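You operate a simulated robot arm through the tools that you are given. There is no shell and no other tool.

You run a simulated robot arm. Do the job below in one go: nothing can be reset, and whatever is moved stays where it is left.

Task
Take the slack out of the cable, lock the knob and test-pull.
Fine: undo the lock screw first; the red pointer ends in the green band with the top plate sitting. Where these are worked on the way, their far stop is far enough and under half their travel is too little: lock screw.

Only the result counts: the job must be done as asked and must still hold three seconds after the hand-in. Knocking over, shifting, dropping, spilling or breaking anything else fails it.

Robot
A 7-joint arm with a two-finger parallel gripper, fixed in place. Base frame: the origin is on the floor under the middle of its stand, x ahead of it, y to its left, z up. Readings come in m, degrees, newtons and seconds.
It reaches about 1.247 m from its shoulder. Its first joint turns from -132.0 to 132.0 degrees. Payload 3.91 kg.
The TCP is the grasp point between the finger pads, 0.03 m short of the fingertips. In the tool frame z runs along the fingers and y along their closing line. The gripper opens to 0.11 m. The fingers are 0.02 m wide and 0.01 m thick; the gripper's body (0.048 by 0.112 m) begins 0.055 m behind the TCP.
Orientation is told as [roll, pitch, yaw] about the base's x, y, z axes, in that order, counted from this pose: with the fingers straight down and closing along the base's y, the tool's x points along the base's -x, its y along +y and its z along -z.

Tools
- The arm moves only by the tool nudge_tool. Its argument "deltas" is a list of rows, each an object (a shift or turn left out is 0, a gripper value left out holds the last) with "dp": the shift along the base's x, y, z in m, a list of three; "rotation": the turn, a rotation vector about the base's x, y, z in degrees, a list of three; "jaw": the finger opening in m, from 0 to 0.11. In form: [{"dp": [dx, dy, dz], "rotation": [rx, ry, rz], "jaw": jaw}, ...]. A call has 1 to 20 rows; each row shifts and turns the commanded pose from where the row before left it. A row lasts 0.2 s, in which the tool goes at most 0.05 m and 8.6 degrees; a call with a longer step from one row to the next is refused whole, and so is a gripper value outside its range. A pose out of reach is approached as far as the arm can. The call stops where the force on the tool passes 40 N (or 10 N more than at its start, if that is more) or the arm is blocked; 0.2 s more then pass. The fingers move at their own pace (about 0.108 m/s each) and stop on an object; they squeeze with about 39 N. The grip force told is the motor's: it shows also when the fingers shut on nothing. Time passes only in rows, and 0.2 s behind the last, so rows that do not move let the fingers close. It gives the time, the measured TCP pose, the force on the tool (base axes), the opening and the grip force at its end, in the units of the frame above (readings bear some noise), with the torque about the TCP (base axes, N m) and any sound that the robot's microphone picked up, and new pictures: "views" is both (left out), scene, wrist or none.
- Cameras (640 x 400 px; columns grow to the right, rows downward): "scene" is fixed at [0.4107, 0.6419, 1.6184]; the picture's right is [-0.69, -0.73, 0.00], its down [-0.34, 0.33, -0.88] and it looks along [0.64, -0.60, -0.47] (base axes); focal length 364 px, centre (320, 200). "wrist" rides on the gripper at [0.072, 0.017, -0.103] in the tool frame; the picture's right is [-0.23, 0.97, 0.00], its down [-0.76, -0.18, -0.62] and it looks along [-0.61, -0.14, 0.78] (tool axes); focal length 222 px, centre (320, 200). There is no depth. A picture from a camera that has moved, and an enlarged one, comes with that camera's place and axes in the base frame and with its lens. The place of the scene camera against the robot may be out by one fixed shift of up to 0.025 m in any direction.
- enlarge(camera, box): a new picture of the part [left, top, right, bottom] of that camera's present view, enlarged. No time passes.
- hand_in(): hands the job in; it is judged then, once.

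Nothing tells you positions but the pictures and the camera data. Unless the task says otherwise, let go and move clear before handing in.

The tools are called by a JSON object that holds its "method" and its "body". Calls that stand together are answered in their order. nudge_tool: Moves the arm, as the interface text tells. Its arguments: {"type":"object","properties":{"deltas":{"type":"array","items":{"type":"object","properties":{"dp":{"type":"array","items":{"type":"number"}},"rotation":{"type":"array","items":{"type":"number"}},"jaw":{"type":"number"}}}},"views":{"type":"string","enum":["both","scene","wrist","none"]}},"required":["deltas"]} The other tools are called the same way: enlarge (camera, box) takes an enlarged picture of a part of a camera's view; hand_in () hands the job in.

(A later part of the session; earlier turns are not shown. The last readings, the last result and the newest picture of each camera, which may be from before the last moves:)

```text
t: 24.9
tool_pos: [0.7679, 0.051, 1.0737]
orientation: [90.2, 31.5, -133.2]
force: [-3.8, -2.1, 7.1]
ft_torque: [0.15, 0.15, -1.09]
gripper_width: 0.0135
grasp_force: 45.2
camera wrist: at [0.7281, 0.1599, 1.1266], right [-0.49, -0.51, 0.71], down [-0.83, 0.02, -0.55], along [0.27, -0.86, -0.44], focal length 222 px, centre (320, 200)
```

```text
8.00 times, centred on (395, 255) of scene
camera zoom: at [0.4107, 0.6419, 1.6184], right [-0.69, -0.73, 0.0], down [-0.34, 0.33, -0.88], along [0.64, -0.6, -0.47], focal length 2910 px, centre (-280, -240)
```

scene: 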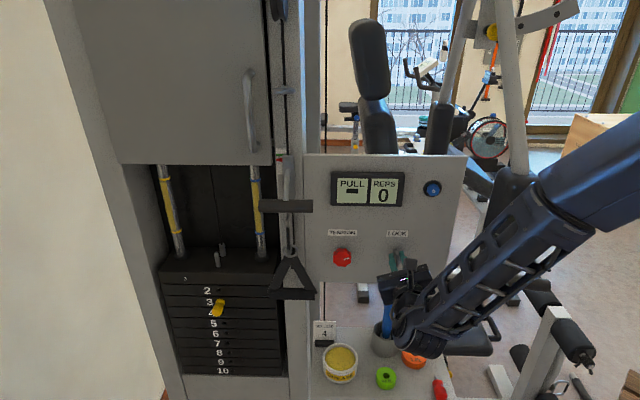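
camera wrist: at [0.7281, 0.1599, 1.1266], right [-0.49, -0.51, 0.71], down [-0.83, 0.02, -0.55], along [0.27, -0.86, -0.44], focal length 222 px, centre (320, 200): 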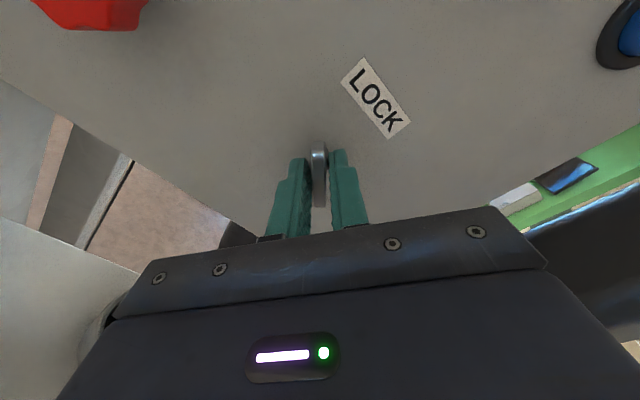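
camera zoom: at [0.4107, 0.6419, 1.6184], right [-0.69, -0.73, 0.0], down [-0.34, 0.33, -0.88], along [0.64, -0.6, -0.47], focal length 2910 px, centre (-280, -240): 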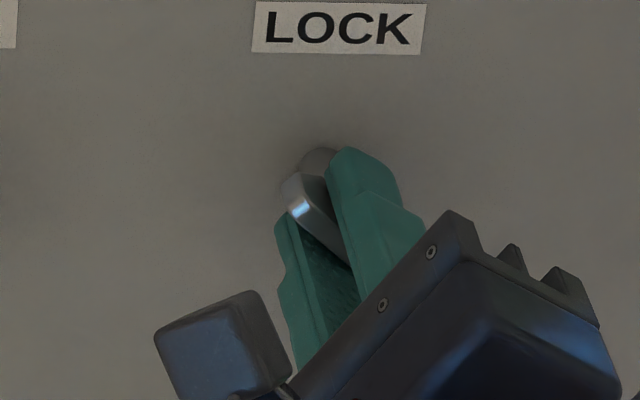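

{"method": "nudge_tool", "body": {"deltas": [{"rotation": [-2.916, 2.738, 0]}, {"rotation": [-2.916, 2.738, 0]}, {"rotation": [-2.916, 2.738, 0]}, {"rotation": [-2.916, 2.738, 0]}, {"rotation": [-2.916, 2.738, 0]}, {"rotation": [-2.916, 2.738, 0]}, {"dp": [0, 0, 0]}], "views": "wrist"}}

{"method": "enlarge", "body": {"camera": "wrist", "box": [220, 40, 460, 240]}}

{"method": "enlarge", "body": {"camera": "scene", "box": [360, 230, 430, 280]}}

```text
t: 26.5
tool_pos: [0.7683, 0.0515, 1.0743]
orientation: [90.2, 7.5, -133.2]
force: [0.2, -4.0, 7.3]
ft_torque: [-0.29, -0.28, 1.26]
gripper_width: 0.0136
grasp_force: 44.8
camera wrist: at [0.7391, 0.1718, 1.1008], right [-0.24, -0.26, 0.94], down [-0.95, -0.11, -0.28], along [0.17, -0.96, -0.22], focal length 222 px, centre (320, 200)
```

wrist: 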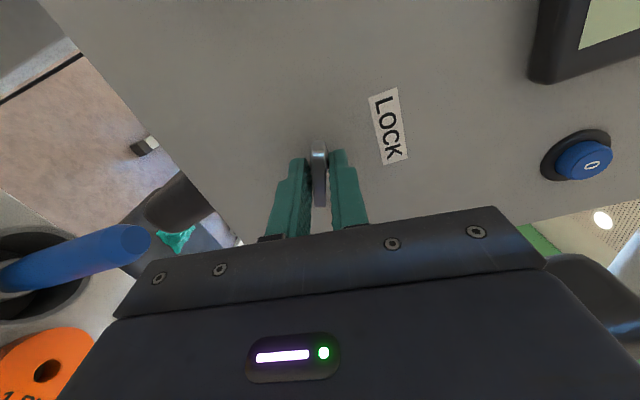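

```text
2.00 times, centred on (340, 140) of wrist
camera zoom: at [0.7391, 0.1718, 1.1008], right [-0.24, -0.26, 0.94], down [-0.95, -0.11, -0.28], along [0.17, -0.96, -0.22], focal length 444 px, centre (280, 320)
```

zoom: 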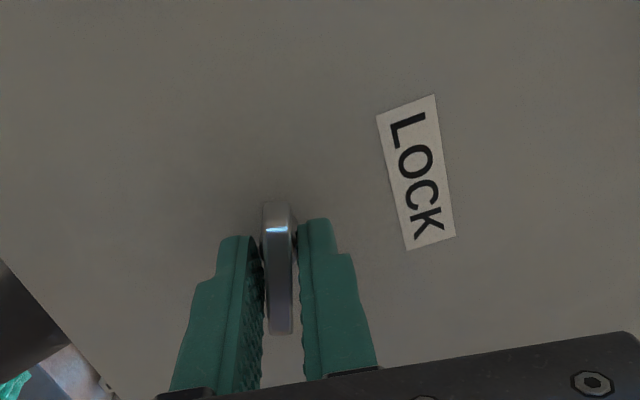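

```text
8.00 times, centred on (395, 255) of scene
camera zoom: at [0.4107, 0.6419, 1.6184], right [-0.69, -0.73, 0.0], down [-0.34, 0.33, -0.88], along [0.64, -0.6, -0.47], focal length 2910 px, centre (-280, -240)
```

zoom: 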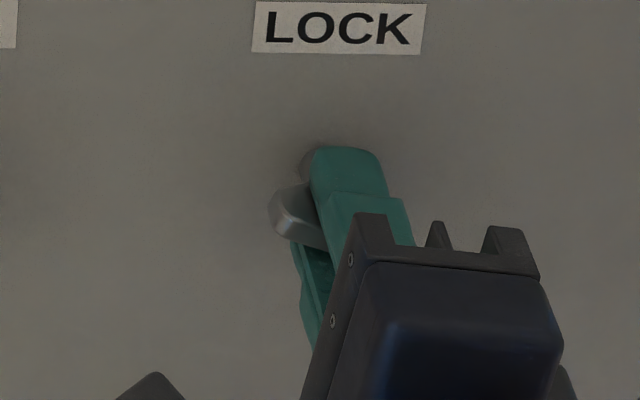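

Now at about 172° and still turning freely. I continue.

{"method": "nudge_tool", "body": {"deltas": [{"rotation": [-2.916, 2.738, 0]}, {"rotation": [-2.916, 2.738, 0]}, {"rotation": [-2.916, 2.738, 0]}, {"rotation": [-2.916, 2.738, 0]}, {"rotation": [-2.916, 2.738, 0]}, {"rotation": [-2.916, 2.738, 0]}, {"dp": [0, 0, 0]}], "views": "wrist"}}

{"method": "enlarge", "body": {"camera": "wrist", "box": [220, 40, 460, 240]}}

{"method": "enlarge", "body": {"camera": "scene", "box": [360, 230, 430, 280]}}

```text
t: 28.1
tool_pos: [0.7674, 0.0504, 1.0752]
orientation: [90.2, -16.6, -133.2]
force: [-7.9, -1.3, 11.2]
ft_torque: [0.93, -0.63, -0.24]
gripper_width: 0.0139
grasp_force: 45.2
camera wrist: at [0.7425, 0.1754, 1.0704], right [0.04, 0.04, 1.0], down [-0.99, -0.14, 0.04], along [0.15, -0.99, 0.04], focal length 222 px, centre (320, 200)
```

wrist: 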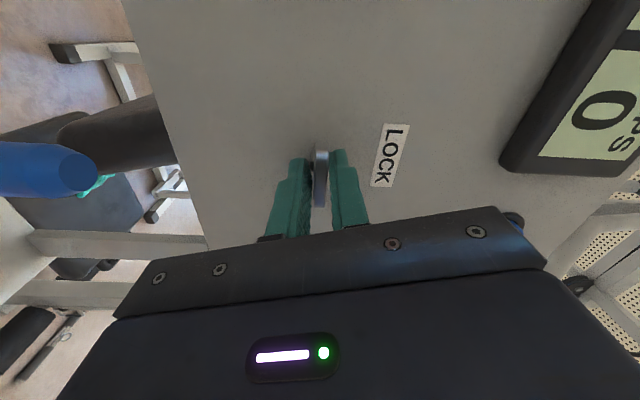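

```text
2.00 times, centred on (340, 140) of wrist
camera zoom: at [0.7425, 0.1754, 1.0704], right [0.04, 0.04, 1.0], down [-0.99, -0.14, 0.04], along [0.15, -0.99, 0.04], focal length 444 px, centre (280, 320)
```

zoom: 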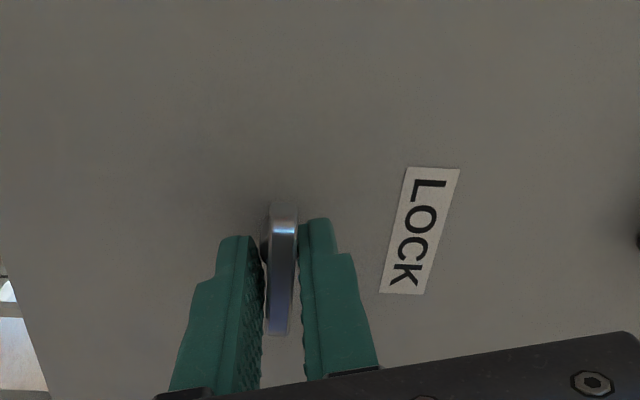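

```text
8.00 times, centred on (395, 255) of scene
camera zoom: at [0.4107, 0.6419, 1.6184], right [-0.69, -0.73, 0.0], down [-0.34, 0.33, -0.88], along [0.64, -0.6, -0.47], focal length 2910 px, centre (-280, -240)
```

zoom: 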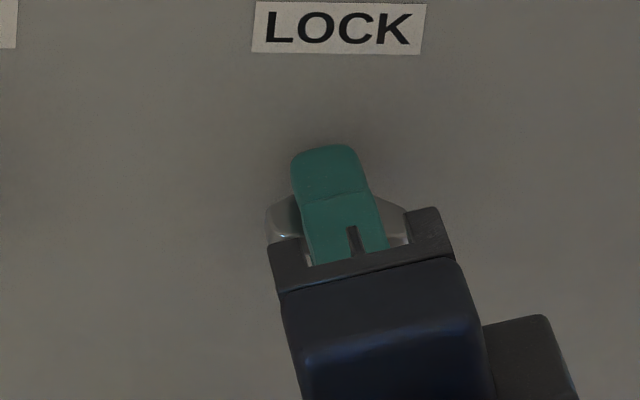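

The torque about the screw axis jumped to about 1.1 N m near 190°, and the wing looks level again, which suggests the far stop. I'll press slightly further to confirm.

{"method": "nudge_tool", "body": {"deltas": [{"rotation": [-2.916, 2.738, 0]}, {"dp": [0, 0, 0]}], "views": "wrist"}}

{"method": "enlarge", "body": {"camera": "wrist", "box": [220, 40, 460, 240]}}

{"method": "enlarge", "body": {"camera": "scene", "box": [360, 230, 430, 280]}}

```text
t: 28.7
tool_pos: [0.7663, 0.0501, 1.0755]
orientation: [90.3, -20.5, -133.2]
force: [1.1, -2.3, 23.6]
ft_torque: [1.16, -0.8, 0.5]
gripper_width: 0.0156
grasp_force: 44.9
camera wrist: at [0.742, 0.1748, 1.0652], right [0.08, 0.1, 0.99], down [-0.99, -0.14, 0.1], along [0.15, -0.99, 0.08], focal length 222 px, centre (320, 200)
```

wrist: 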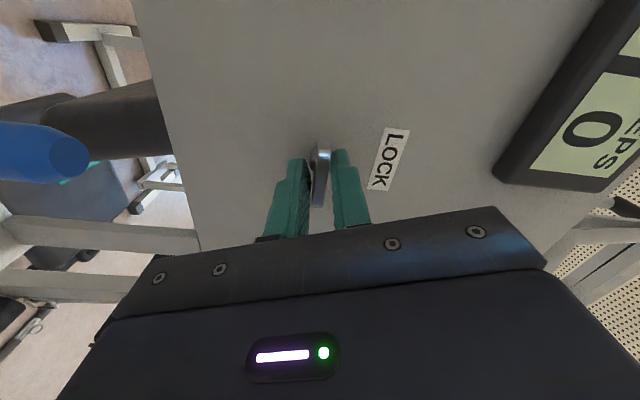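

```text
2.00 times, centred on (340, 140) of wrist
camera zoom: at [0.742, 0.1748, 1.0652], right [0.08, 0.1, 0.99], down [-0.99, -0.14, 0.1], along [0.15, -0.99, 0.08], focal length 444 px, centre (280, 320)
```

zoom: 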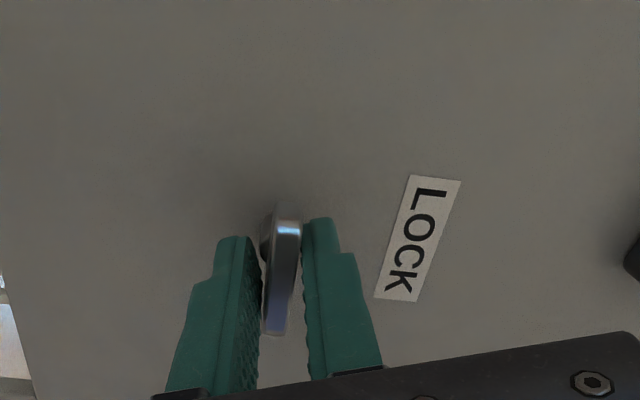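

```text
8.00 times, centred on (395, 255) of scene
camera zoom: at [0.4107, 0.6419, 1.6184], right [-0.69, -0.73, 0.0], down [-0.34, 0.33, -0.88], along [0.64, -0.6, -0.47], focal length 2910 px, centre (-280, -240)
```

zoom: 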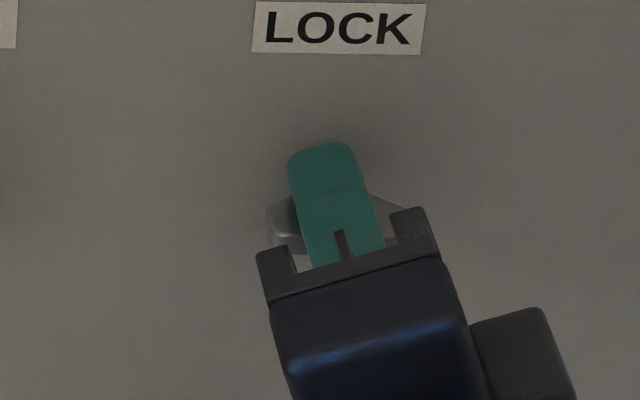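

The fingers began prying open against the wing, so that is the far stop (about 180° of travel) and the lock screw is fully undone. I relieve the torque, open and back away.

{"method": "nudge_tool", "body": {"deltas": [{"rotation": [2.916, -2.738, 0]}, {"rotation": [2.916, -2.738, 0]}, {"dp": [0, 0, 0], "jaw": 0.06}, {"dp": [0, 0, 0]}, {"dp": [0, 0, 0]}, {"dp": [-0.0219, 0.0205, 0]}, {"dp": [-0.0219, 0.0205, 0]}, {"dp": [-0.0219, 0.0205, 0]}, {"dp": [-0.0219, 0.0205, 0]}, {"dp": [0, 0, 0]}], "views": "both"}}

{"method": "enlarge", "body": {"camera": "scene", "box": [320, 220, 430, 290]}}

{"method": "enlarge", "body": {"camera": "scene", "box": [260, 140, 320, 180]}}

```text
t: 30.9
tool_pos: [0.6787, 0.136, 1.0732]
orientation: [90.2, -12.5, -133.2]
force: [1.0, 0.4, 0.3]
ft_torque: [-0.01, -0.01, 0.0]
gripper_width: 0.0598
grasp_force: 0.0
camera wrist: at [0.6526, 0.2607, 1.0729], right [-0.01, -0.01, 1.0], down [-0.99, -0.14, -0.01], along [0.14, -0.99, 0.0], focal length 222 px, centre (320, 200)
```

scene: 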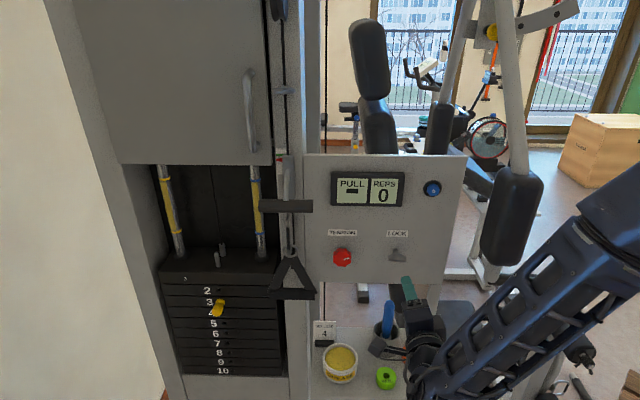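
wrist: 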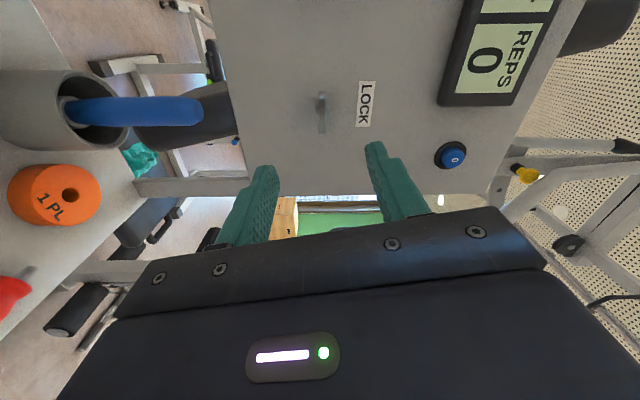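

```text
5.71 times, centred on (375, 255) of scene
camera zoom: at [0.4107, 0.6419, 1.6184], right [-0.69, -0.73, 0.0], down [-0.34, 0.33, -0.88], along [0.64, -0.6, -0.47], focal length 2078 px, centre (6, -114)
```

zoom: 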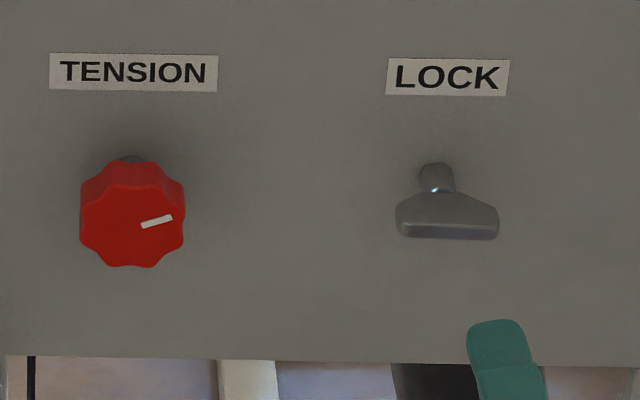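

```text
10.00 times, centred on (290, 160) of scene
camera zoom: at [0.4107, 0.6419, 1.6184], right [-0.69, -0.73, 0.0], down [-0.34, 0.33, -0.88], along [0.64, -0.6, -0.47], focal length 3637 px, centre (620, 600)
```

zoom: 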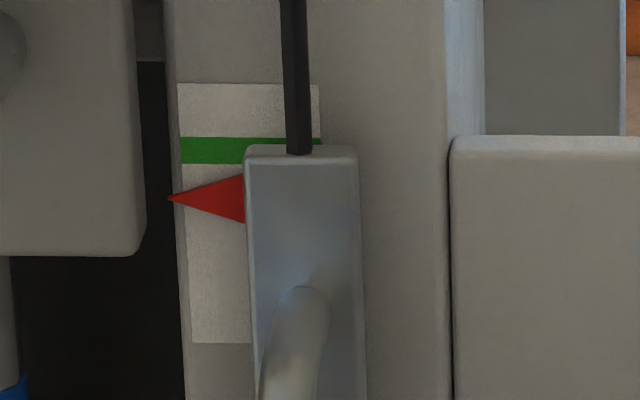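

The wing is level again after half a turn and the pointer hasn't changed. Next I move left in front of the TENSION knob, with the jaw at 7 cm, and check the line-up.

{"method": "nudge_tool", "body": {"deltas": [{"dp": [0.0221, 0.0236, 0.0006], "jaw": 0.07}, {"dp": [0.0221, 0.0236, 0.0006]}, {"dp": [0.0221, 0.0236, 0.0006]}, {"dp": [0.0221, 0.0236, 0.0006]}, {"dp": [0, 0, 0]}], "views": "both"}}

{"method": "enlarge", "body": {"camera": "wrist", "box": [220, 40, 460, 240]}}

{"method": "enlarge", "body": {"camera": "scene", "box": [260, 200, 430, 320]}}

```text
t: 32.1
tool_pos: [0.7699, 0.2266, 1.0762]
orientation: [90.1, -12.6, -133.3]
force: [0.0, 0.0, -0.3]
ft_torque: [-0.03, 0.03, 0.0]
gripper_width: 0.0701
grasp_force: 0.0
camera wrist: at [0.745, 0.3521, 1.0767], right [-0.01, -0.01, 1.0], down [-0.99, -0.14, -0.01], along [0.14, -0.99, 0.0], focal length 222 px, centre (320, 200)
```

scene: 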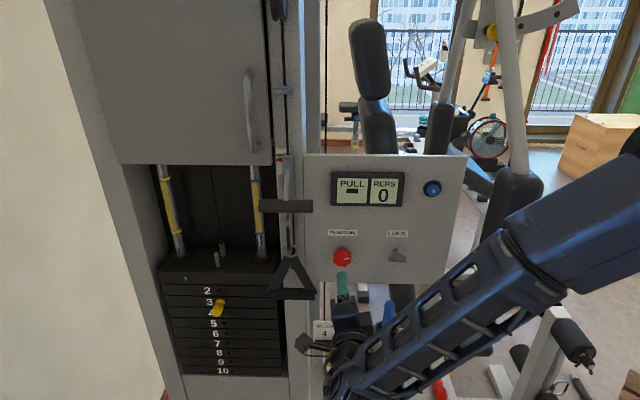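
wrist: 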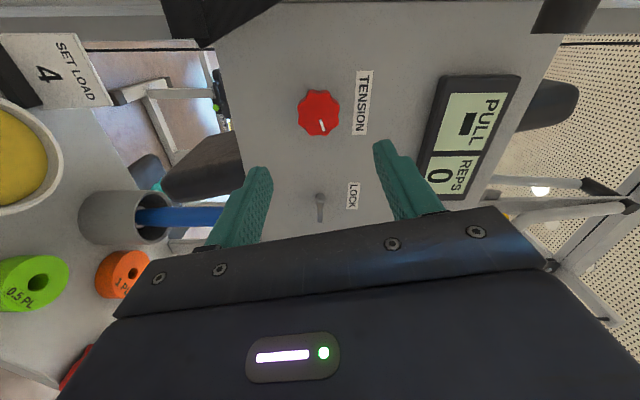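

```text
2.00 times, centred on (340, 140) of wrist
camera zoom: at [0.745, 0.3521, 1.0767], right [-0.01, -0.01, 1.0], down [-0.99, -0.14, -0.01], along [0.14, -0.99, 0.0], focal length 444 px, centre (280, 320)
```

zoom: 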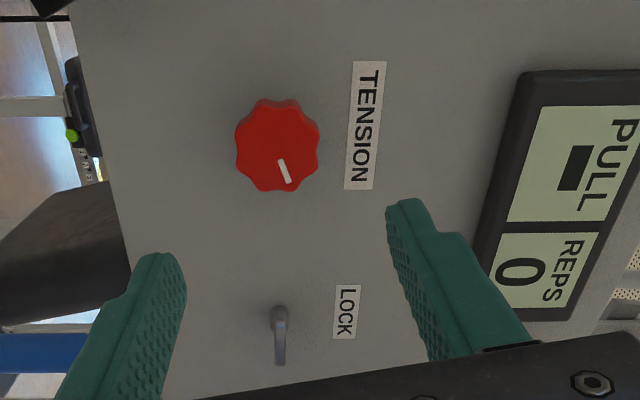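

```text
3.33 times, centred on (345, 260) of scene
camera zoom: at [0.4107, 0.6419, 1.6184], right [-0.69, -0.73, 0.0], down [-0.34, 0.33, -0.88], along [0.64, -0.6, -0.47], focal length 1212 px, centre (237, 0)
```

zoom: 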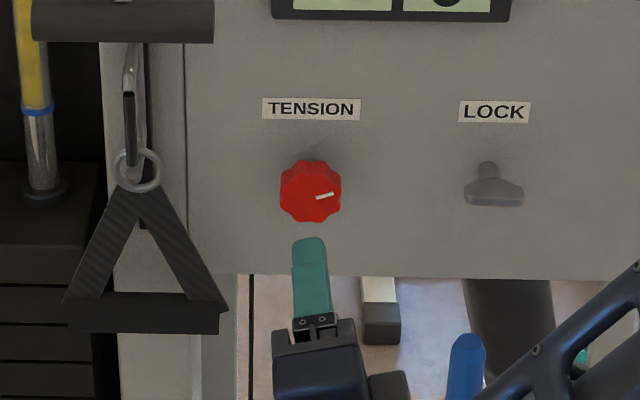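

The knob lines up within about 1 mm. I advance 12 cm so the fingertips overlap the knob by about 1.7 cm, then view.

{"method": "nudge_tool", "body": {"deltas": [{"dp": [0.0177, -0.0168, -0.0002]}, {"dp": [0.0177, -0.0168, -0.0002]}, {"dp": [0.0177, -0.0168, -0.0002]}, {"dp": [0.0177, -0.0168, -0.0002]}, {"dp": [0.0177, -0.0168, -0.0002]}, {"dp": [0, 0, 0]}], "views": "both"}}

{"method": "enlarge", "body": {"camera": "wrist", "box": [220, 40, 460, 240]}}

{"method": "enlarge", "body": {"camera": "scene", "box": [260, 200, 430, 320]}}

```text
t: 33.5
tool_pos: [0.8552, 0.1411, 1.0753]
orientation: [90.1, -12.5, -133.1]
force: [-0.1, 0.4, 0.2]
ft_torque: [-0.03, -0.02, -0.01]
gripper_width: 0.0699
grasp_force: 0.1
camera wrist: at [0.8305, 0.2654, 1.0759], right [-0.01, -0.01, 1.0], down [-0.99, -0.14, -0.01], along [0.14, -0.99, -0.01], focal length 222 px, centre (320, 200)
```

scene: 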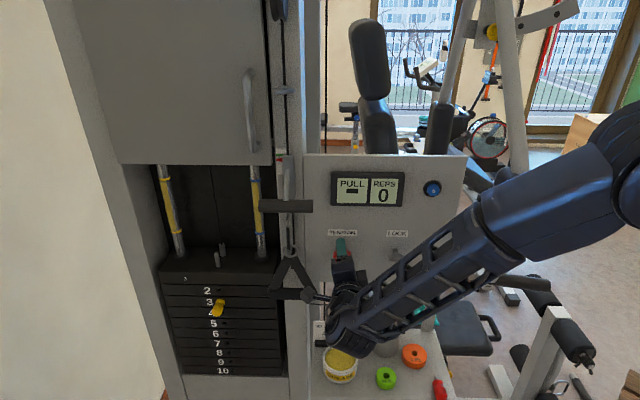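
wrist: 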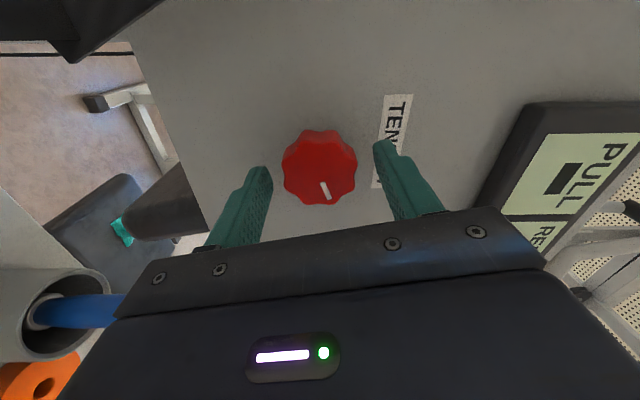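

```text
2.00 times, centred on (340, 140) of wrist
camera zoom: at [0.8305, 0.2654, 1.0759], right [-0.01, -0.01, 1.0], down [-0.99, -0.14, -0.01], along [0.14, -0.99, -0.01], focal length 444 px, centre (280, 320)
```

zoom: 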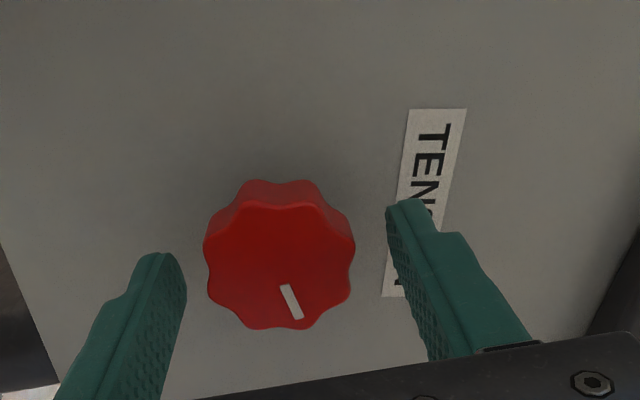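

```text
3.33 times, centred on (345, 260) of scene
camera zoom: at [0.4107, 0.6419, 1.6184], right [-0.69, -0.73, 0.0], down [-0.34, 0.33, -0.88], along [0.64, -0.6, -0.47], focal length 1212 px, centre (237, 0)
```

zoom: 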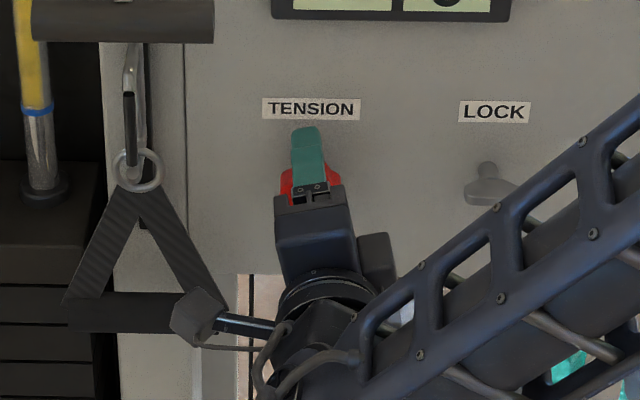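

The knob face centre is about 4 mm left of the tool axis, so I shift left and then close the jaw on the knob.

{"method": "nudge_tool", "body": {"deltas": [{"dp": [0.0028, 0.0029, -0.0003]}, {"dp": [0, 0, 0]}, {"jaw": 0.03}, {"dp": [0, 0, 0]}, {"dp": [0, 0, 0]}], "views": "both"}}

{"method": "enlarge", "body": {"camera": "wrist", "box": [220, 40, 460, 240]}}

```text
t: 34.7
tool_pos: [0.8589, 0.145, 1.0742]
orientation: [90.3, -12.5, -133.2]
force: [3.0, 1.2, 5.2]
ft_torque: [0.21, 0.22, -0.11]
gripper_width: 0.0433
grasp_force: 45.1
camera wrist: at [0.8338, 0.269, 1.0756], right [-0.01, -0.01, 1.0], down [-0.99, -0.14, -0.01], along [0.14, -0.99, 0.0], focal length 222 px, centre (320, 200)
```

scene: 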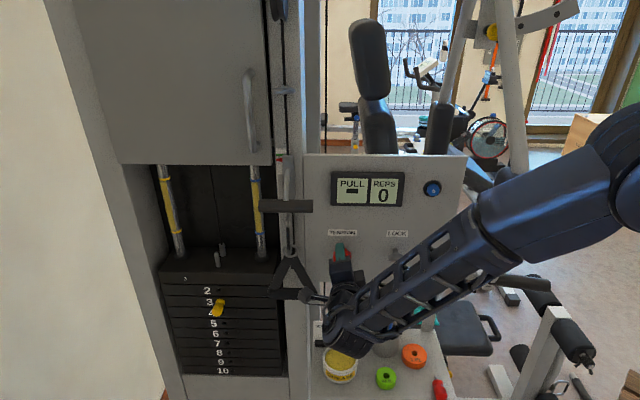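
wrist: 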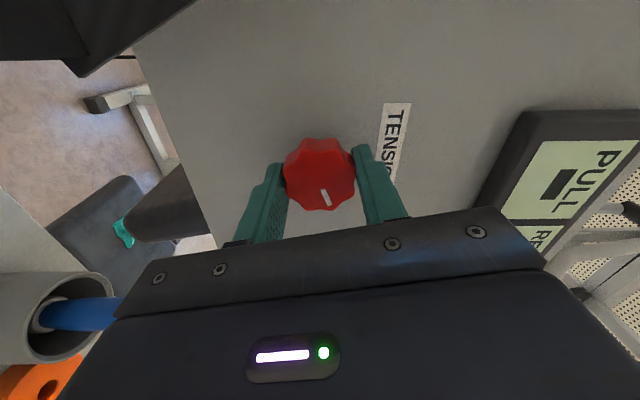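

```text
2.00 times, centred on (340, 140) of wrist
camera zoom: at [0.8338, 0.269, 1.0756], right [-0.01, -0.01, 1.0], down [-0.99, -0.14, -0.01], along [0.14, -0.99, 0.0], focal length 444 px, centre (280, 320)
```

zoom: 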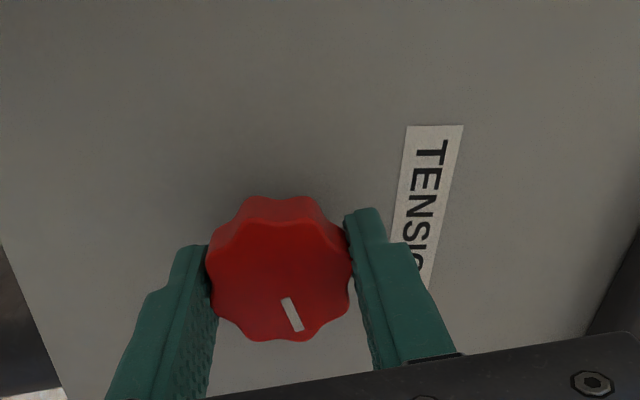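

The knob is held at 43 mm with low side load. Now a trial clockwise turn (as seen from the front) while I watch the pointer.

{"method": "nudge_tool", "body": {"deltas": [{"rotation": [2.916, -2.738, 0]}, {"rotation": [2.916, -2.738, 0]}, {"rotation": [2.916, -2.738, 0]}, {"rotation": [2.916, -2.738, 0]}, {"rotation": [2.916, -2.738, 0]}, {"dp": [0, 0, 0]}], "views": "none"}}

{"method": "enlarge", "body": {"camera": "scene", "box": [260, 140, 320, 180]}}

{"method": "enlarge", "body": {"camera": "wrist", "box": [220, 40, 460, 240]}}

```text
t: 36.1
tool_pos: [0.859, 0.1449, 1.0749]
orientation: [90.2, 7.5, -133.3]
force: [-19.1, -20.0, -18.8]
ft_torque: [0.51, 0.49, -0.38]
gripper_width: 0.0429
grasp_force: 44.5
```

```text
10.00 times, centred on (290, 160) of scene
camera zoom: at [0.4107, 0.6419, 1.6184], right [-0.69, -0.73, 0.0], down [-0.34, 0.33, -0.88], along [0.64, -0.6, -0.47], focal length 3637 px, centre (620, 600)
```

zoom: 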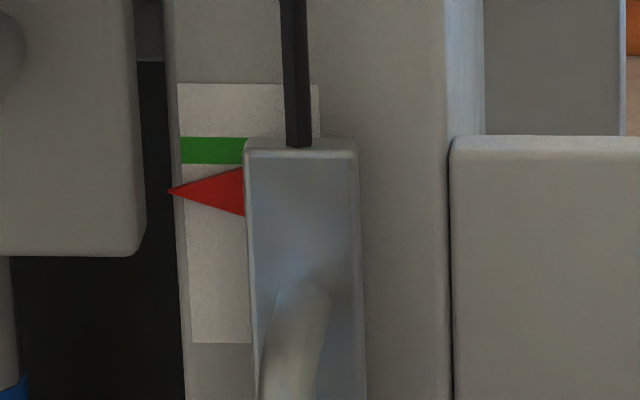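

```text
2.00 times, centred on (340, 140) of wrist
camera zoom: at [0.8309, 0.2661, 1.1012], right [-0.24, -0.26, 0.94], down [-0.96, -0.11, -0.28], along [0.17, -0.96, -0.22], focal length 444 px, centre (280, 320)
```

zoom: 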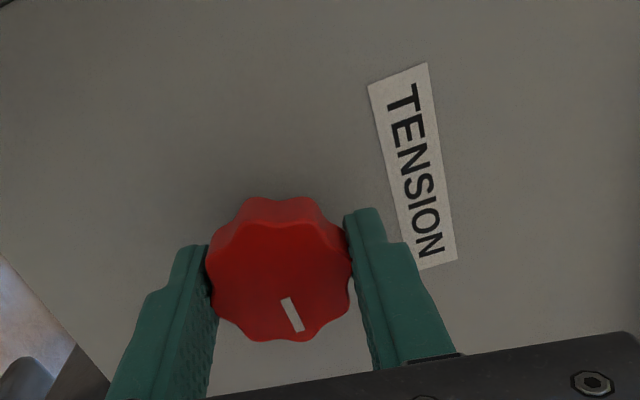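

Clockwise raises the pointer, about 7.5 zoomed px per 20°, so roughly 105–110° more should bring it to the middle of the green band. I continue in small steps and trim the side load as I go.

{"method": "nudge_tool", "body": {"deltas": [{"dp": [-0.0007, -0.0008, -0.0008]}, {"dp": [-0.0001, -0.0001, -0.0002], "rotation": [2.916, -2.738, 0]}, {"dp": [-0.0001, -0.0001, -0.0002], "rotation": [2.916, -2.738, 0]}, {"dp": [-0.0001, -0.0001, -0.0002], "rotation": [2.916, -2.738, 0]}, {"dp": [-0.0001, -0.0001, -0.0002], "rotation": [2.916, -2.738, 0]}, {"dp": [-0.0001, -0.0001, -0.0002], "rotation": [2.916, -2.738, 0]}, {"dp": [0, 0, 0]}], "views": "none"}}

{"method": "enlarge", "body": {"camera": "scene", "box": [260, 140, 320, 180]}}

```text
t: 37.7
tool_pos: [0.8598, 0.1439, 1.0743]
orientation: [90.3, 27.7, -133.1]
force: [29.0, 2.3, 22.2]
ft_torque: [-0.78, -0.82, 0.12]
gripper_width: 0.0431
grasp_force: 44.5
```

```text
10.00 times, centred on (290, 160) of scene
camera zoom: at [0.4107, 0.6419, 1.6184], right [-0.69, -0.73, 0.0], down [-0.34, 0.33, -0.88], along [0.64, -0.6, -0.47], focal length 3637 px, centre (620, 600)
```

zoom: 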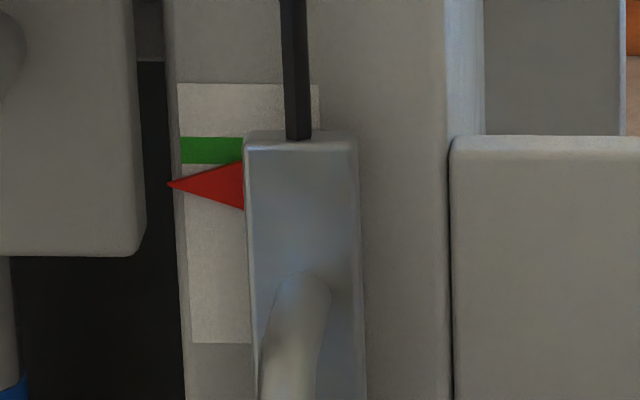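

{"method": "nudge_tool", "body": {"deltas": [{"dp": [0.001, 0.0001, 0.0009]}, {"rotation": [2.916, -2.738, 0]}, {"rotation": [2.916, -2.738, 0]}, {"rotation": [2.916, -2.738, 0]}, {"rotation": [2.916, -2.738, 0]}, {"rotation": [2.916, -2.738, 0]}, {"dp": [0, 0, 0]}], "views": "none"}}

{"method": "enlarge", "body": {"camera": "scene", "box": [260, 140, 320, 180]}}

```text
t: 39.3
tool_pos: [0.8576, 0.1457, 1.0752]
orientation: [90.1, 47.7, -133.1]
force: [-5.3, 7.3, 28.8]
ft_torque: [-0.97, -1.0, -0.29]
gripper_width: 0.0431
grasp_force: 44.7
```

```text
10.00 times, centred on (290, 160) of scene
camera zoom: at [0.4107, 0.6419, 1.6184], right [-0.69, -0.73, 0.0], down [-0.34, 0.33, -0.88], along [0.64, -0.6, -0.47], focal length 3637 px, centre (620, 600)
```

zoom: 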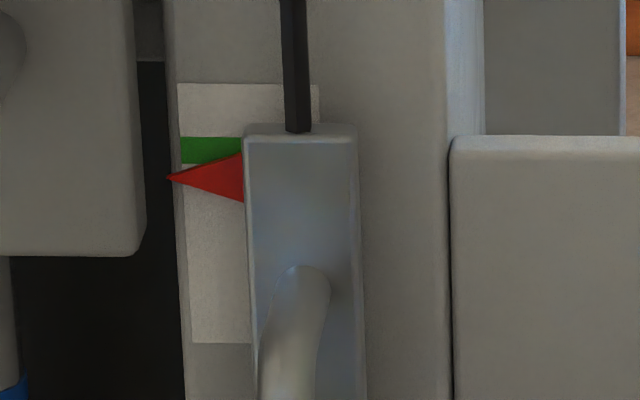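

{"method": "nudge_tool", "body": {"deltas": [{"dp": [-0.0002, 0.0002, 0.0011]}, {"rotation": [2.916, -2.738, 0]}, {"rotation": [2.916, -2.738, 0]}, {"rotation": [2.916, -2.738, 0]}, {"rotation": [2.916, -2.738, 0]}, {"rotation": [2.916, -2.738, 0]}, {"dp": [0, 0, 0]}], "views": "none"}}

{"method": "enlarge", "body": {"camera": "scene", "box": [260, 140, 320, 180]}}

{"method": "enlarge", "body": {"camera": "scene", "box": [150, 230, 290, 320]}}

```text
t: 40.9
tool_pos: [0.8593, 0.145, 1.075]
orientation: [90.0, 67.6, -133.3]
force: [-17.7, 2.4, -2.9]
ft_torque: [-0.67, -0.67, -0.66]
gripper_width: 0.0432
grasp_force: 45.6
```

```text
10.00 times, centred on (290, 160) of scene
camera zoom: at [0.4107, 0.6419, 1.6184], right [-0.69, -0.73, 0.0], down [-0.34, 0.33, -0.88], along [0.64, -0.6, -0.47], focal length 3637 px, centre (620, 600)
```

zoom: 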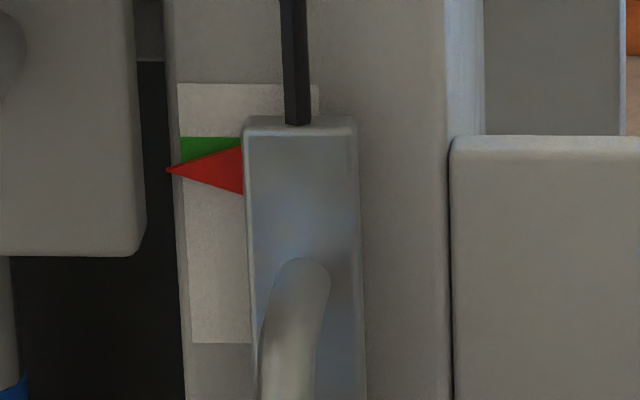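

```text
4.44 times, centred on (220, 275) of scene
camera zoom: at [0.4107, 0.6419, 1.6184], right [-0.69, -0.73, 0.0], down [-0.34, 0.33, -0.88], along [0.64, -0.6, -0.47], focal length 1616 px, centre (764, -133)
```

zoom: 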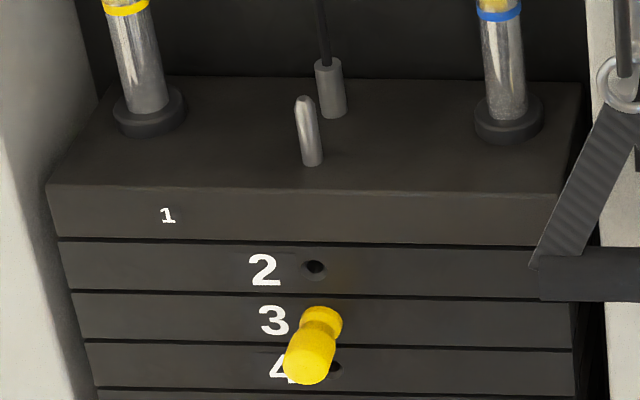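

The pointer is just below the green band and the top plate hasn't moved. I turn another ~32°.

{"method": "nudge_tool", "body": {"deltas": [{"dp": [-0.0006, 0, 0]}, {"rotation": [2.916, -2.738, 0]}, {"rotation": [2.916, -2.738, 0]}, {"rotation": [2.916, -2.738, 0]}, {"rotation": [2.916, -2.738, 0]}, {"rotation": [2.916, -2.738, 0]}, {"rotation": [2.916, -2.738, 0]}, {"rotation": [2.916, -2.738, 0]}, {"rotation": [2.916, -2.738, 0]}, {"dp": [0, 0, 0]}], "views": "none"}}

{"method": "enlarge", "body": {"camera": "scene", "box": [260, 140, 320, 180]}}

{"method": "enlarge", "body": {"camera": "scene", "box": [150, 230, 290, 320]}}

```text
t: 43.1
tool_pos: [0.8584, 0.145, 1.0759]
orientation: [-89.5, 80.3, 47.2]
force: [-7.7, 2.1, -18.5]
ft_torque: [-0.12, -0.1, -0.92]
gripper_width: 0.0432
grasp_force: 45.0
```

```text
10.00 times, centred on (290, 160) of scene
camera zoom: at [0.4107, 0.6419, 1.6184], right [-0.69, -0.73, 0.0], down [-0.34, 0.33, -0.88], along [0.64, -0.6, -0.47], focal length 3637 px, centre (620, 600)
```

zoom: 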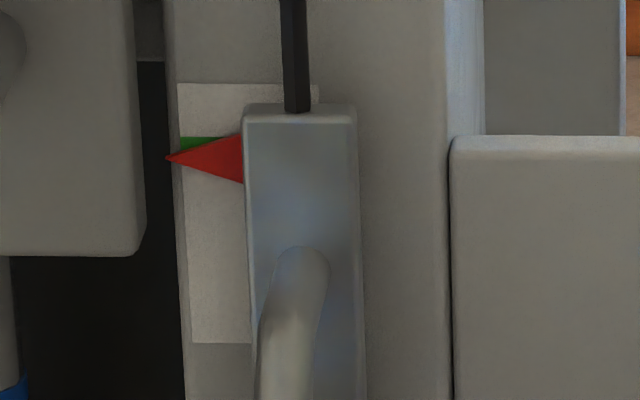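

```text
4.44 times, centred on (220, 275) of scene
camera zoom: at [0.4107, 0.6419, 1.6184], right [-0.69, -0.73, 0.0], down [-0.34, 0.33, -0.88], along [0.64, -0.6, -0.47], focal length 1616 px, centre (764, -133)
```

zoom: 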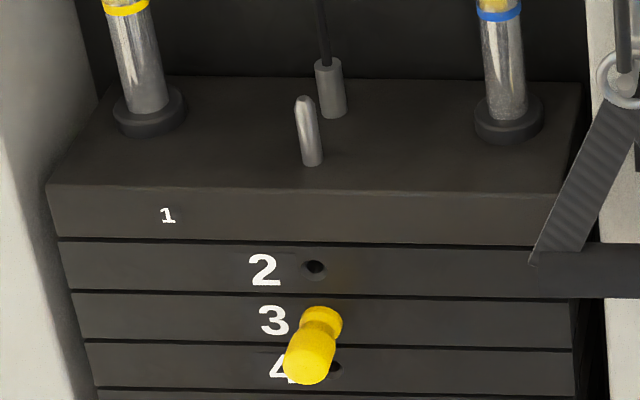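

The pointer tip is now inside the green band as the scene camera shows it (slightly low, but it sits a little in front of the scale, so it reads low from above). I add about 5° more, trim the load and check.

{"method": "nudge_tool", "body": {"deltas": [{"dp": [-0.0001, 0.0001, -0.0007], "rotation": [3.645, -3.4225, 0]}, {"dp": [0, 0, 0]}, {"dp": [0, 0, 0]}], "views": "none"}}

{"method": "enlarge", "body": {"camera": "scene", "box": [260, 140, 320, 180]}}

{"method": "enlarge", "body": {"camera": "scene", "box": [320, 200, 450, 290]}}

```text
t: 43.9
tool_pos: [0.8583, 0.1452, 1.0756]
orientation: [-90.0, 75.4, 46.7]
force: [-13.4, 2.6, -4.9]
ft_torque: [-0.21, -0.22, -1.2]
gripper_width: 0.0432
grasp_force: 45.5
```

```text
10.00 times, centred on (290, 160) of scene
camera zoom: at [0.4107, 0.6419, 1.6184], right [-0.69, -0.73, 0.0], down [-0.34, 0.33, -0.88], along [0.64, -0.6, -0.47], focal length 3637 px, centre (620, 600)
```

zoom: 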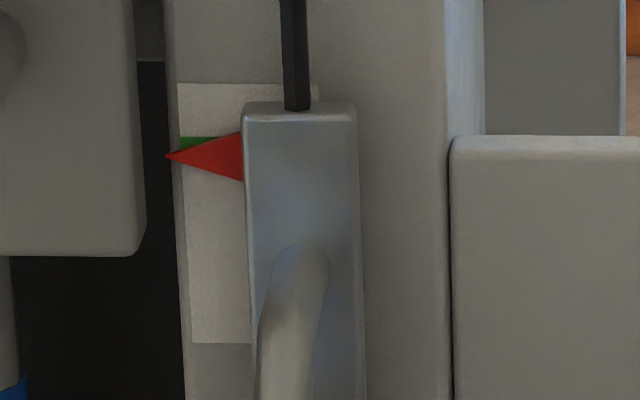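

```text
4.44 times, centred on (385, 245) of scene
camera zoom: at [0.4107, 0.6419, 1.6184], right [-0.69, -0.73, 0.0], down [-0.34, 0.33, -0.88], along [0.64, -0.6, -0.47], focal length 1616 px, centre (31, 0)
```

zoom: 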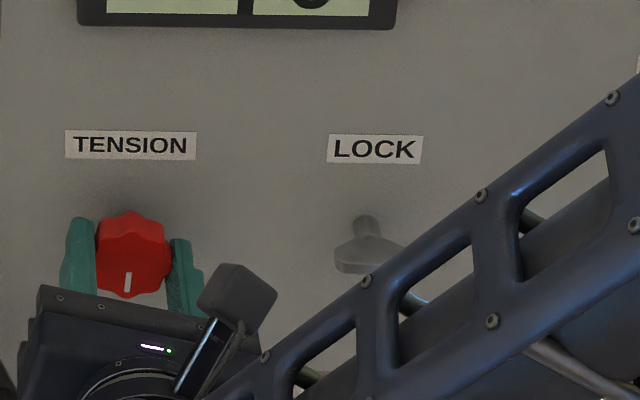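

The pointer reads mid-band once its parallax is taken into account. I'll release the knob, back off, and look at the pointer level with the wrist camera before locking.

{"method": "nudge_tool", "body": {"deltas": [{"jaw": 0.075}, {"dp": [0, 0, 0]}, {"dp": [0, 0, 0]}, {"dp": [-0.0175, 0.0164, 0]}, {"dp": [-0.0175, 0.0164, 0]}, {"dp": [-0.0175, 0.0164, 0]}, {"dp": [-0.0175, 0.0164, 0]}, {"dp": [-0.0175, 0.0164, 0]}, {"dp": [0, 0, 0]}], "views": "scene"}}

{"method": "enlarge", "body": {"camera": "scene", "box": [260, 140, 320, 180]}}

```text
t: 45.9
tool_pos: [0.771, 0.2279, 1.0783]
orientation: [-89.8, 75.2, 46.9]
force: [-1.0, 0.8, -0.5]
ft_torque: [-0.03, -0.03, -0.05]
gripper_width: 0.0753
grasp_force: 0.0
```

scene: 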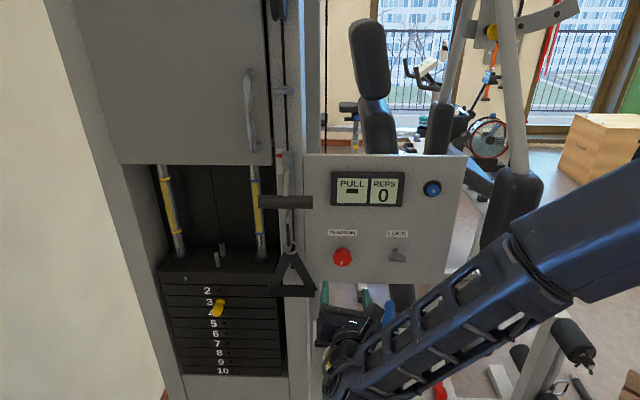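

```text
10.00 times, centred on (290, 160) of scene
camera zoom: at [0.4107, 0.6419, 1.6184], right [-0.69, -0.73, 0.0], down [-0.34, 0.33, -0.88], along [0.64, -0.6, -0.47], focal length 3637 px, centre (620, 600)
```

zoom: 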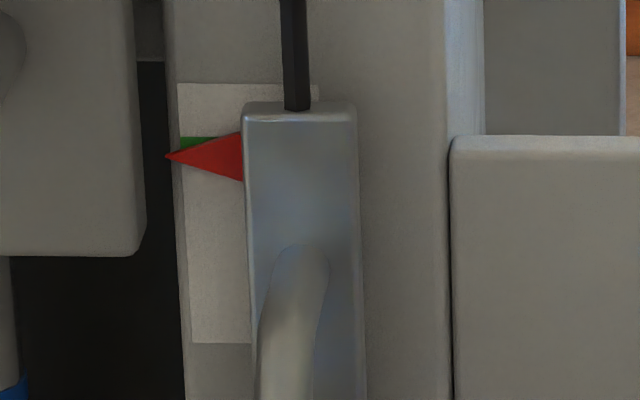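

The pointer stayed put after I let go. Next I raise the gripper with a 75° roll to view the pointer and grip bar level.

{"method": "nudge_tool", "body": {"deltas": [{"dp": [0.004, 0.011, 0.0252], "rotation": [5.48, -5.15, 0]}, {"dp": [0.004, 0.011, 0.0252], "rotation": [5.48, -5.15, 0]}, {"dp": [0.004, 0.011, 0.0252], "rotation": [5.48, -5.15, 0]}, {"dp": [0.004, 0.011, 0.0252], "rotation": [5.48, -5.15, 0]}, {"dp": [0.004, 0.011, 0.0252], "rotation": [5.48, -5.15, 0]}, {"dp": [0.004, 0.011, 0.0252], "rotation": [5.48, -5.15, 0]}, {"dp": [0.004, 0.011, 0.0252], "rotation": [5.48, -5.15, 0]}, {"dp": [0.004, 0.011, 0.0252], "rotation": [5.48, -5.15, 0]}, {"dp": [0.004, 0.011, 0.0252], "rotation": [5.48, -5.15, 0]}, {"dp": [0.004, 0.011, 0.0252], "rotation": [5.48, -5.15, 0]}, {"dp": [0, 0, 0]}], "views": "both"}}

{"method": "enlarge", "body": {"camera": "wrist", "box": [220, 0, 460, 200]}}

```text
t: 48.3
tool_pos: [0.8112, 0.3353, 1.3277]
orientation: [-90.0, 0.0, 46.8]
force: [-0.2, 1.1, 0.3]
ft_torque: [0.0, -0.02, -0.03]
gripper_width: 0.0751
grasp_force: 0.0
camera wrist: at [0.6862, 0.3542, 1.3109], right [0.15, 0.17, -0.97], down [0.07, 0.98, 0.18], along [0.99, -0.09, 0.14], focal length 222 px, centre (320, 200)
```

scene: 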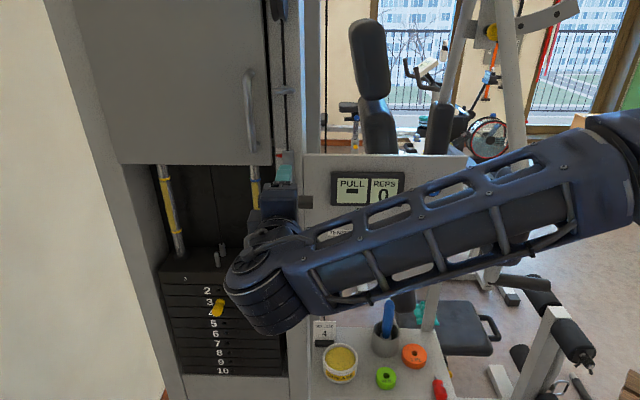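
wrist: 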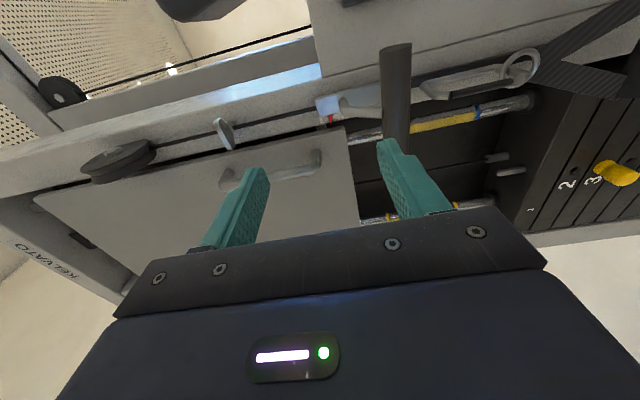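

```text
2.00 times, centred on (340, 100) of wrist
camera zoom: at [0.6862, 0.3542, 1.3109], right [0.15, 0.17, -0.97], down [0.07, 0.98, 0.18], along [0.99, -0.09, 0.14], focal length 444 px, centre (280, 400)
```

zoom: 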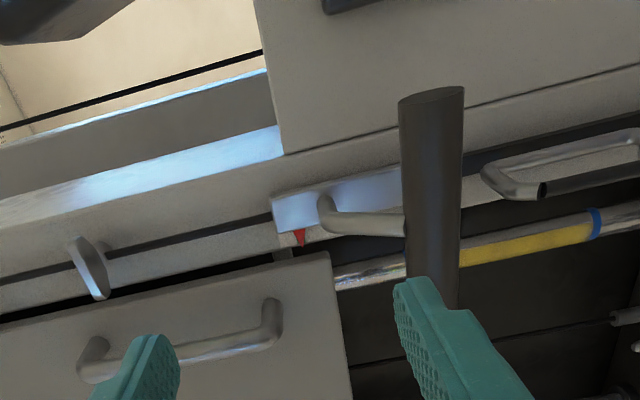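

{"method": "enlarge", "body": {"camera": "wrist", "box": [305, 100, 365, 140]}}

{"method": "enlarge", "body": {"camera": "wrist", "box": [290, 60, 450, 170]}}

```text
10.00 times, centred on (335, 120) of wrist
camera zoom: at [0.6862, 0.3542, 1.3109], right [0.15, 0.17, -0.97], down [0.07, 0.98, 0.18], along [0.99, -0.09, 0.14], focal length 2221 px, centre (170, 1000)
```

zoom: 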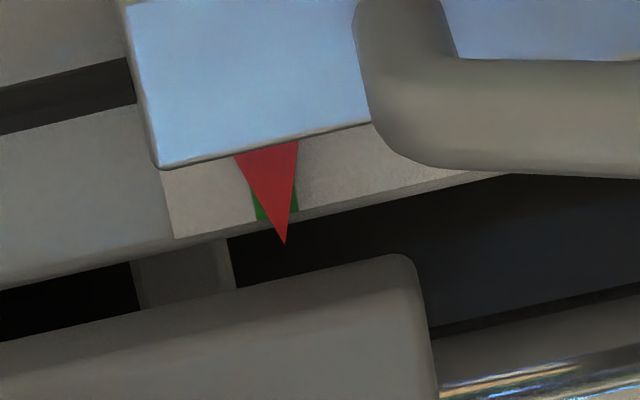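

```text
3.64 times, centred on (370, 115) of wrist
camera zoom: at [0.6862, 0.3542, 1.3109], right [0.15, 0.17, -0.97], down [0.07, 0.98, 0.18], along [0.99, -0.09, 0.14], focal length 808 px, centre (138, 509)
```

zoom: 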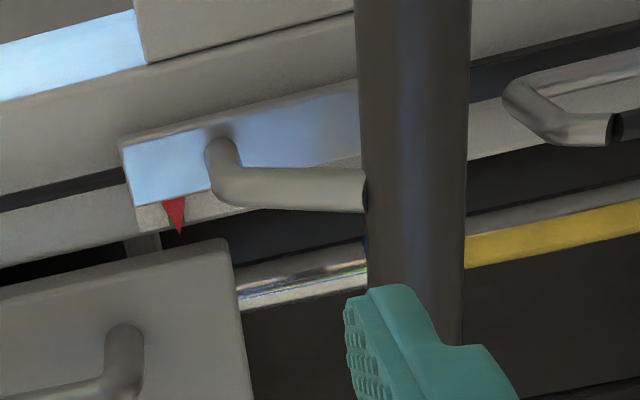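

This near-level view shows green equally above and below the red tip, so the pointer is centred in the band. Now I go back to the LOCK wing, rolling 180° on the way so a clockwise half turn fits in the wrist range.

{"method": "nudge_tool", "body": {"deltas": [{"dp": [-0.00607, -0.00907, -0.0115], "rotation": [-5.963, 5.599, 0], "jaw": 0.06}, {"dp": [-0.00607, -0.00907, -0.0115], "rotation": [-5.963, 5.599, 0]}, {"dp": [-0.00607, -0.00907, -0.0115], "rotation": [-5.963, 5.599, 0]}, {"dp": [-0.00607, -0.00907, -0.0115], "rotation": [-5.963, 5.599, 0]}, {"dp": [-0.00607, -0.00907, -0.0115], "rotation": [-5.963, 5.599, 0]}, {"dp": [-0.00607, -0.00907, -0.0115], "rotation": [-5.963, 5.599, 0]}, {"dp": [-0.00607, -0.00907, -0.0115], "rotation": [-5.963, 5.599, 0]}, {"dp": [-0.00607, -0.00907, -0.0115], "rotation": [-5.963, 5.599, 0]}, {"dp": [-0.00607, -0.00907, -0.0115], "rotation": [-5.963, 5.599, 0]}, {"dp": [-0.00607, -0.00907, -0.0115], "rotation": [-5.963, 5.599, 0]}, {"dp": [-0.00607, -0.00907, -0.0115], "rotation": [-5.963, 5.599, 0]}], "views": "scene"}}

{"method": "nudge_tool", "body": {"deltas": [{"dp": [-0.00607, -0.00907, -0.0115], "rotation": [-5.963, 5.599, 0]}, {"dp": [-0.00607, -0.00907, -0.0115], "rotation": [-5.963, 5.599, 0]}, {"dp": [-0.00607, -0.00907, -0.0115], "rotation": [-5.963, 5.599, 0]}, {"dp": [-0.00607, -0.00907, -0.0115], "rotation": [-5.963, 5.599, 0]}, {"dp": [-0.00607, -0.00907, -0.0115], "rotation": [-5.963, 5.599, 0]}, {"dp": [-0.00607, -0.00907, -0.0115], "rotation": [-5.963, 5.599, 0]}, {"dp": [-0.00607, -0.00907, -0.0115], "rotation": [-5.963, 5.599, 0]}, {"dp": [-0.00607, -0.00907, -0.0115], "rotation": [-5.963, 5.599, 0]}, {"dp": [-0.00607, -0.00907, -0.0115], "rotation": [-5.963, 5.599, 0]}, {"dp": [-0.00607, -0.00907, -0.0115], "rotation": [-5.963, 5.599, 0]}, {"dp": [-0.00607, -0.00907, -0.0115], "rotation": [-5.963, 5.599, 0]}, {"dp": [0, 0, 0]}], "views": "both"}}

```text
t: 50.7
tool_pos: [0.7461, 0.2359, 1.2012]
orientation: [90.4, 89.8, -133.0]
force: [0.0, 0.0, 0.1]
ft_torque: [-0.01, -0.02, 0.02]
gripper_width: 0.0599
grasp_force: 0.0
```

scene: 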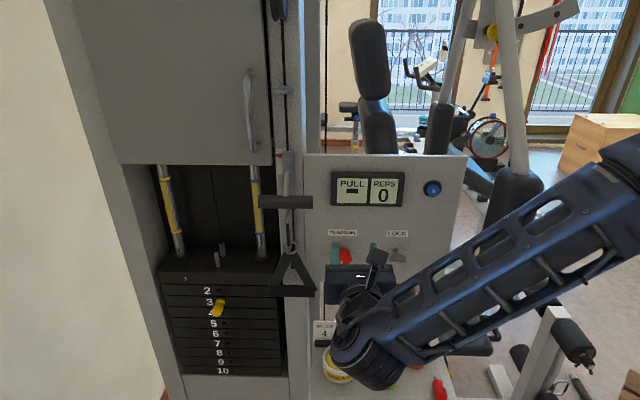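

```text
t: 53.3
tool_pos: [0.6786, 0.1353, 1.0735]
orientation: [90.1, -0.1, -133.2]
force: [-0.9, 0.1, 0.1]
ft_torque: [-0.02, -0.02, -0.02]
gripper_width: 0.0603
grasp_force: 0.0
camera wrist: at [0.6516, 0.2592, 1.0903], right [-0.16, -0.16, 0.97], down [-0.98, -0.13, -0.18], along [0.15, -0.98, -0.14], focal length 222 px, centre (320, 200)
```

scene: 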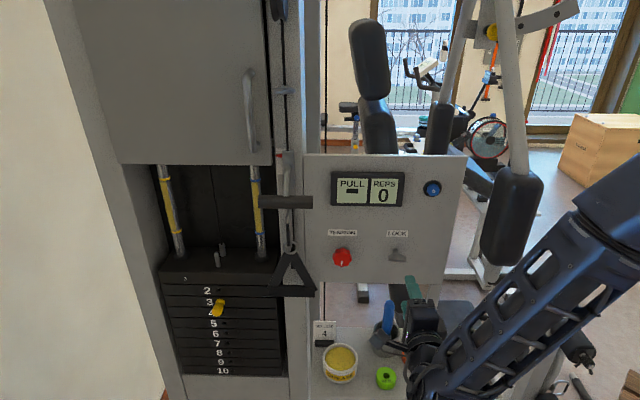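
wrist: 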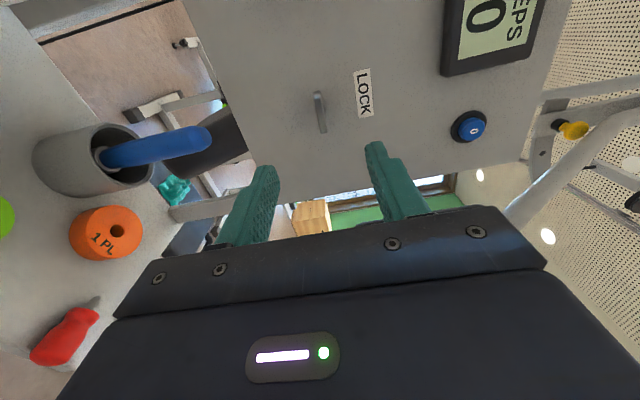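

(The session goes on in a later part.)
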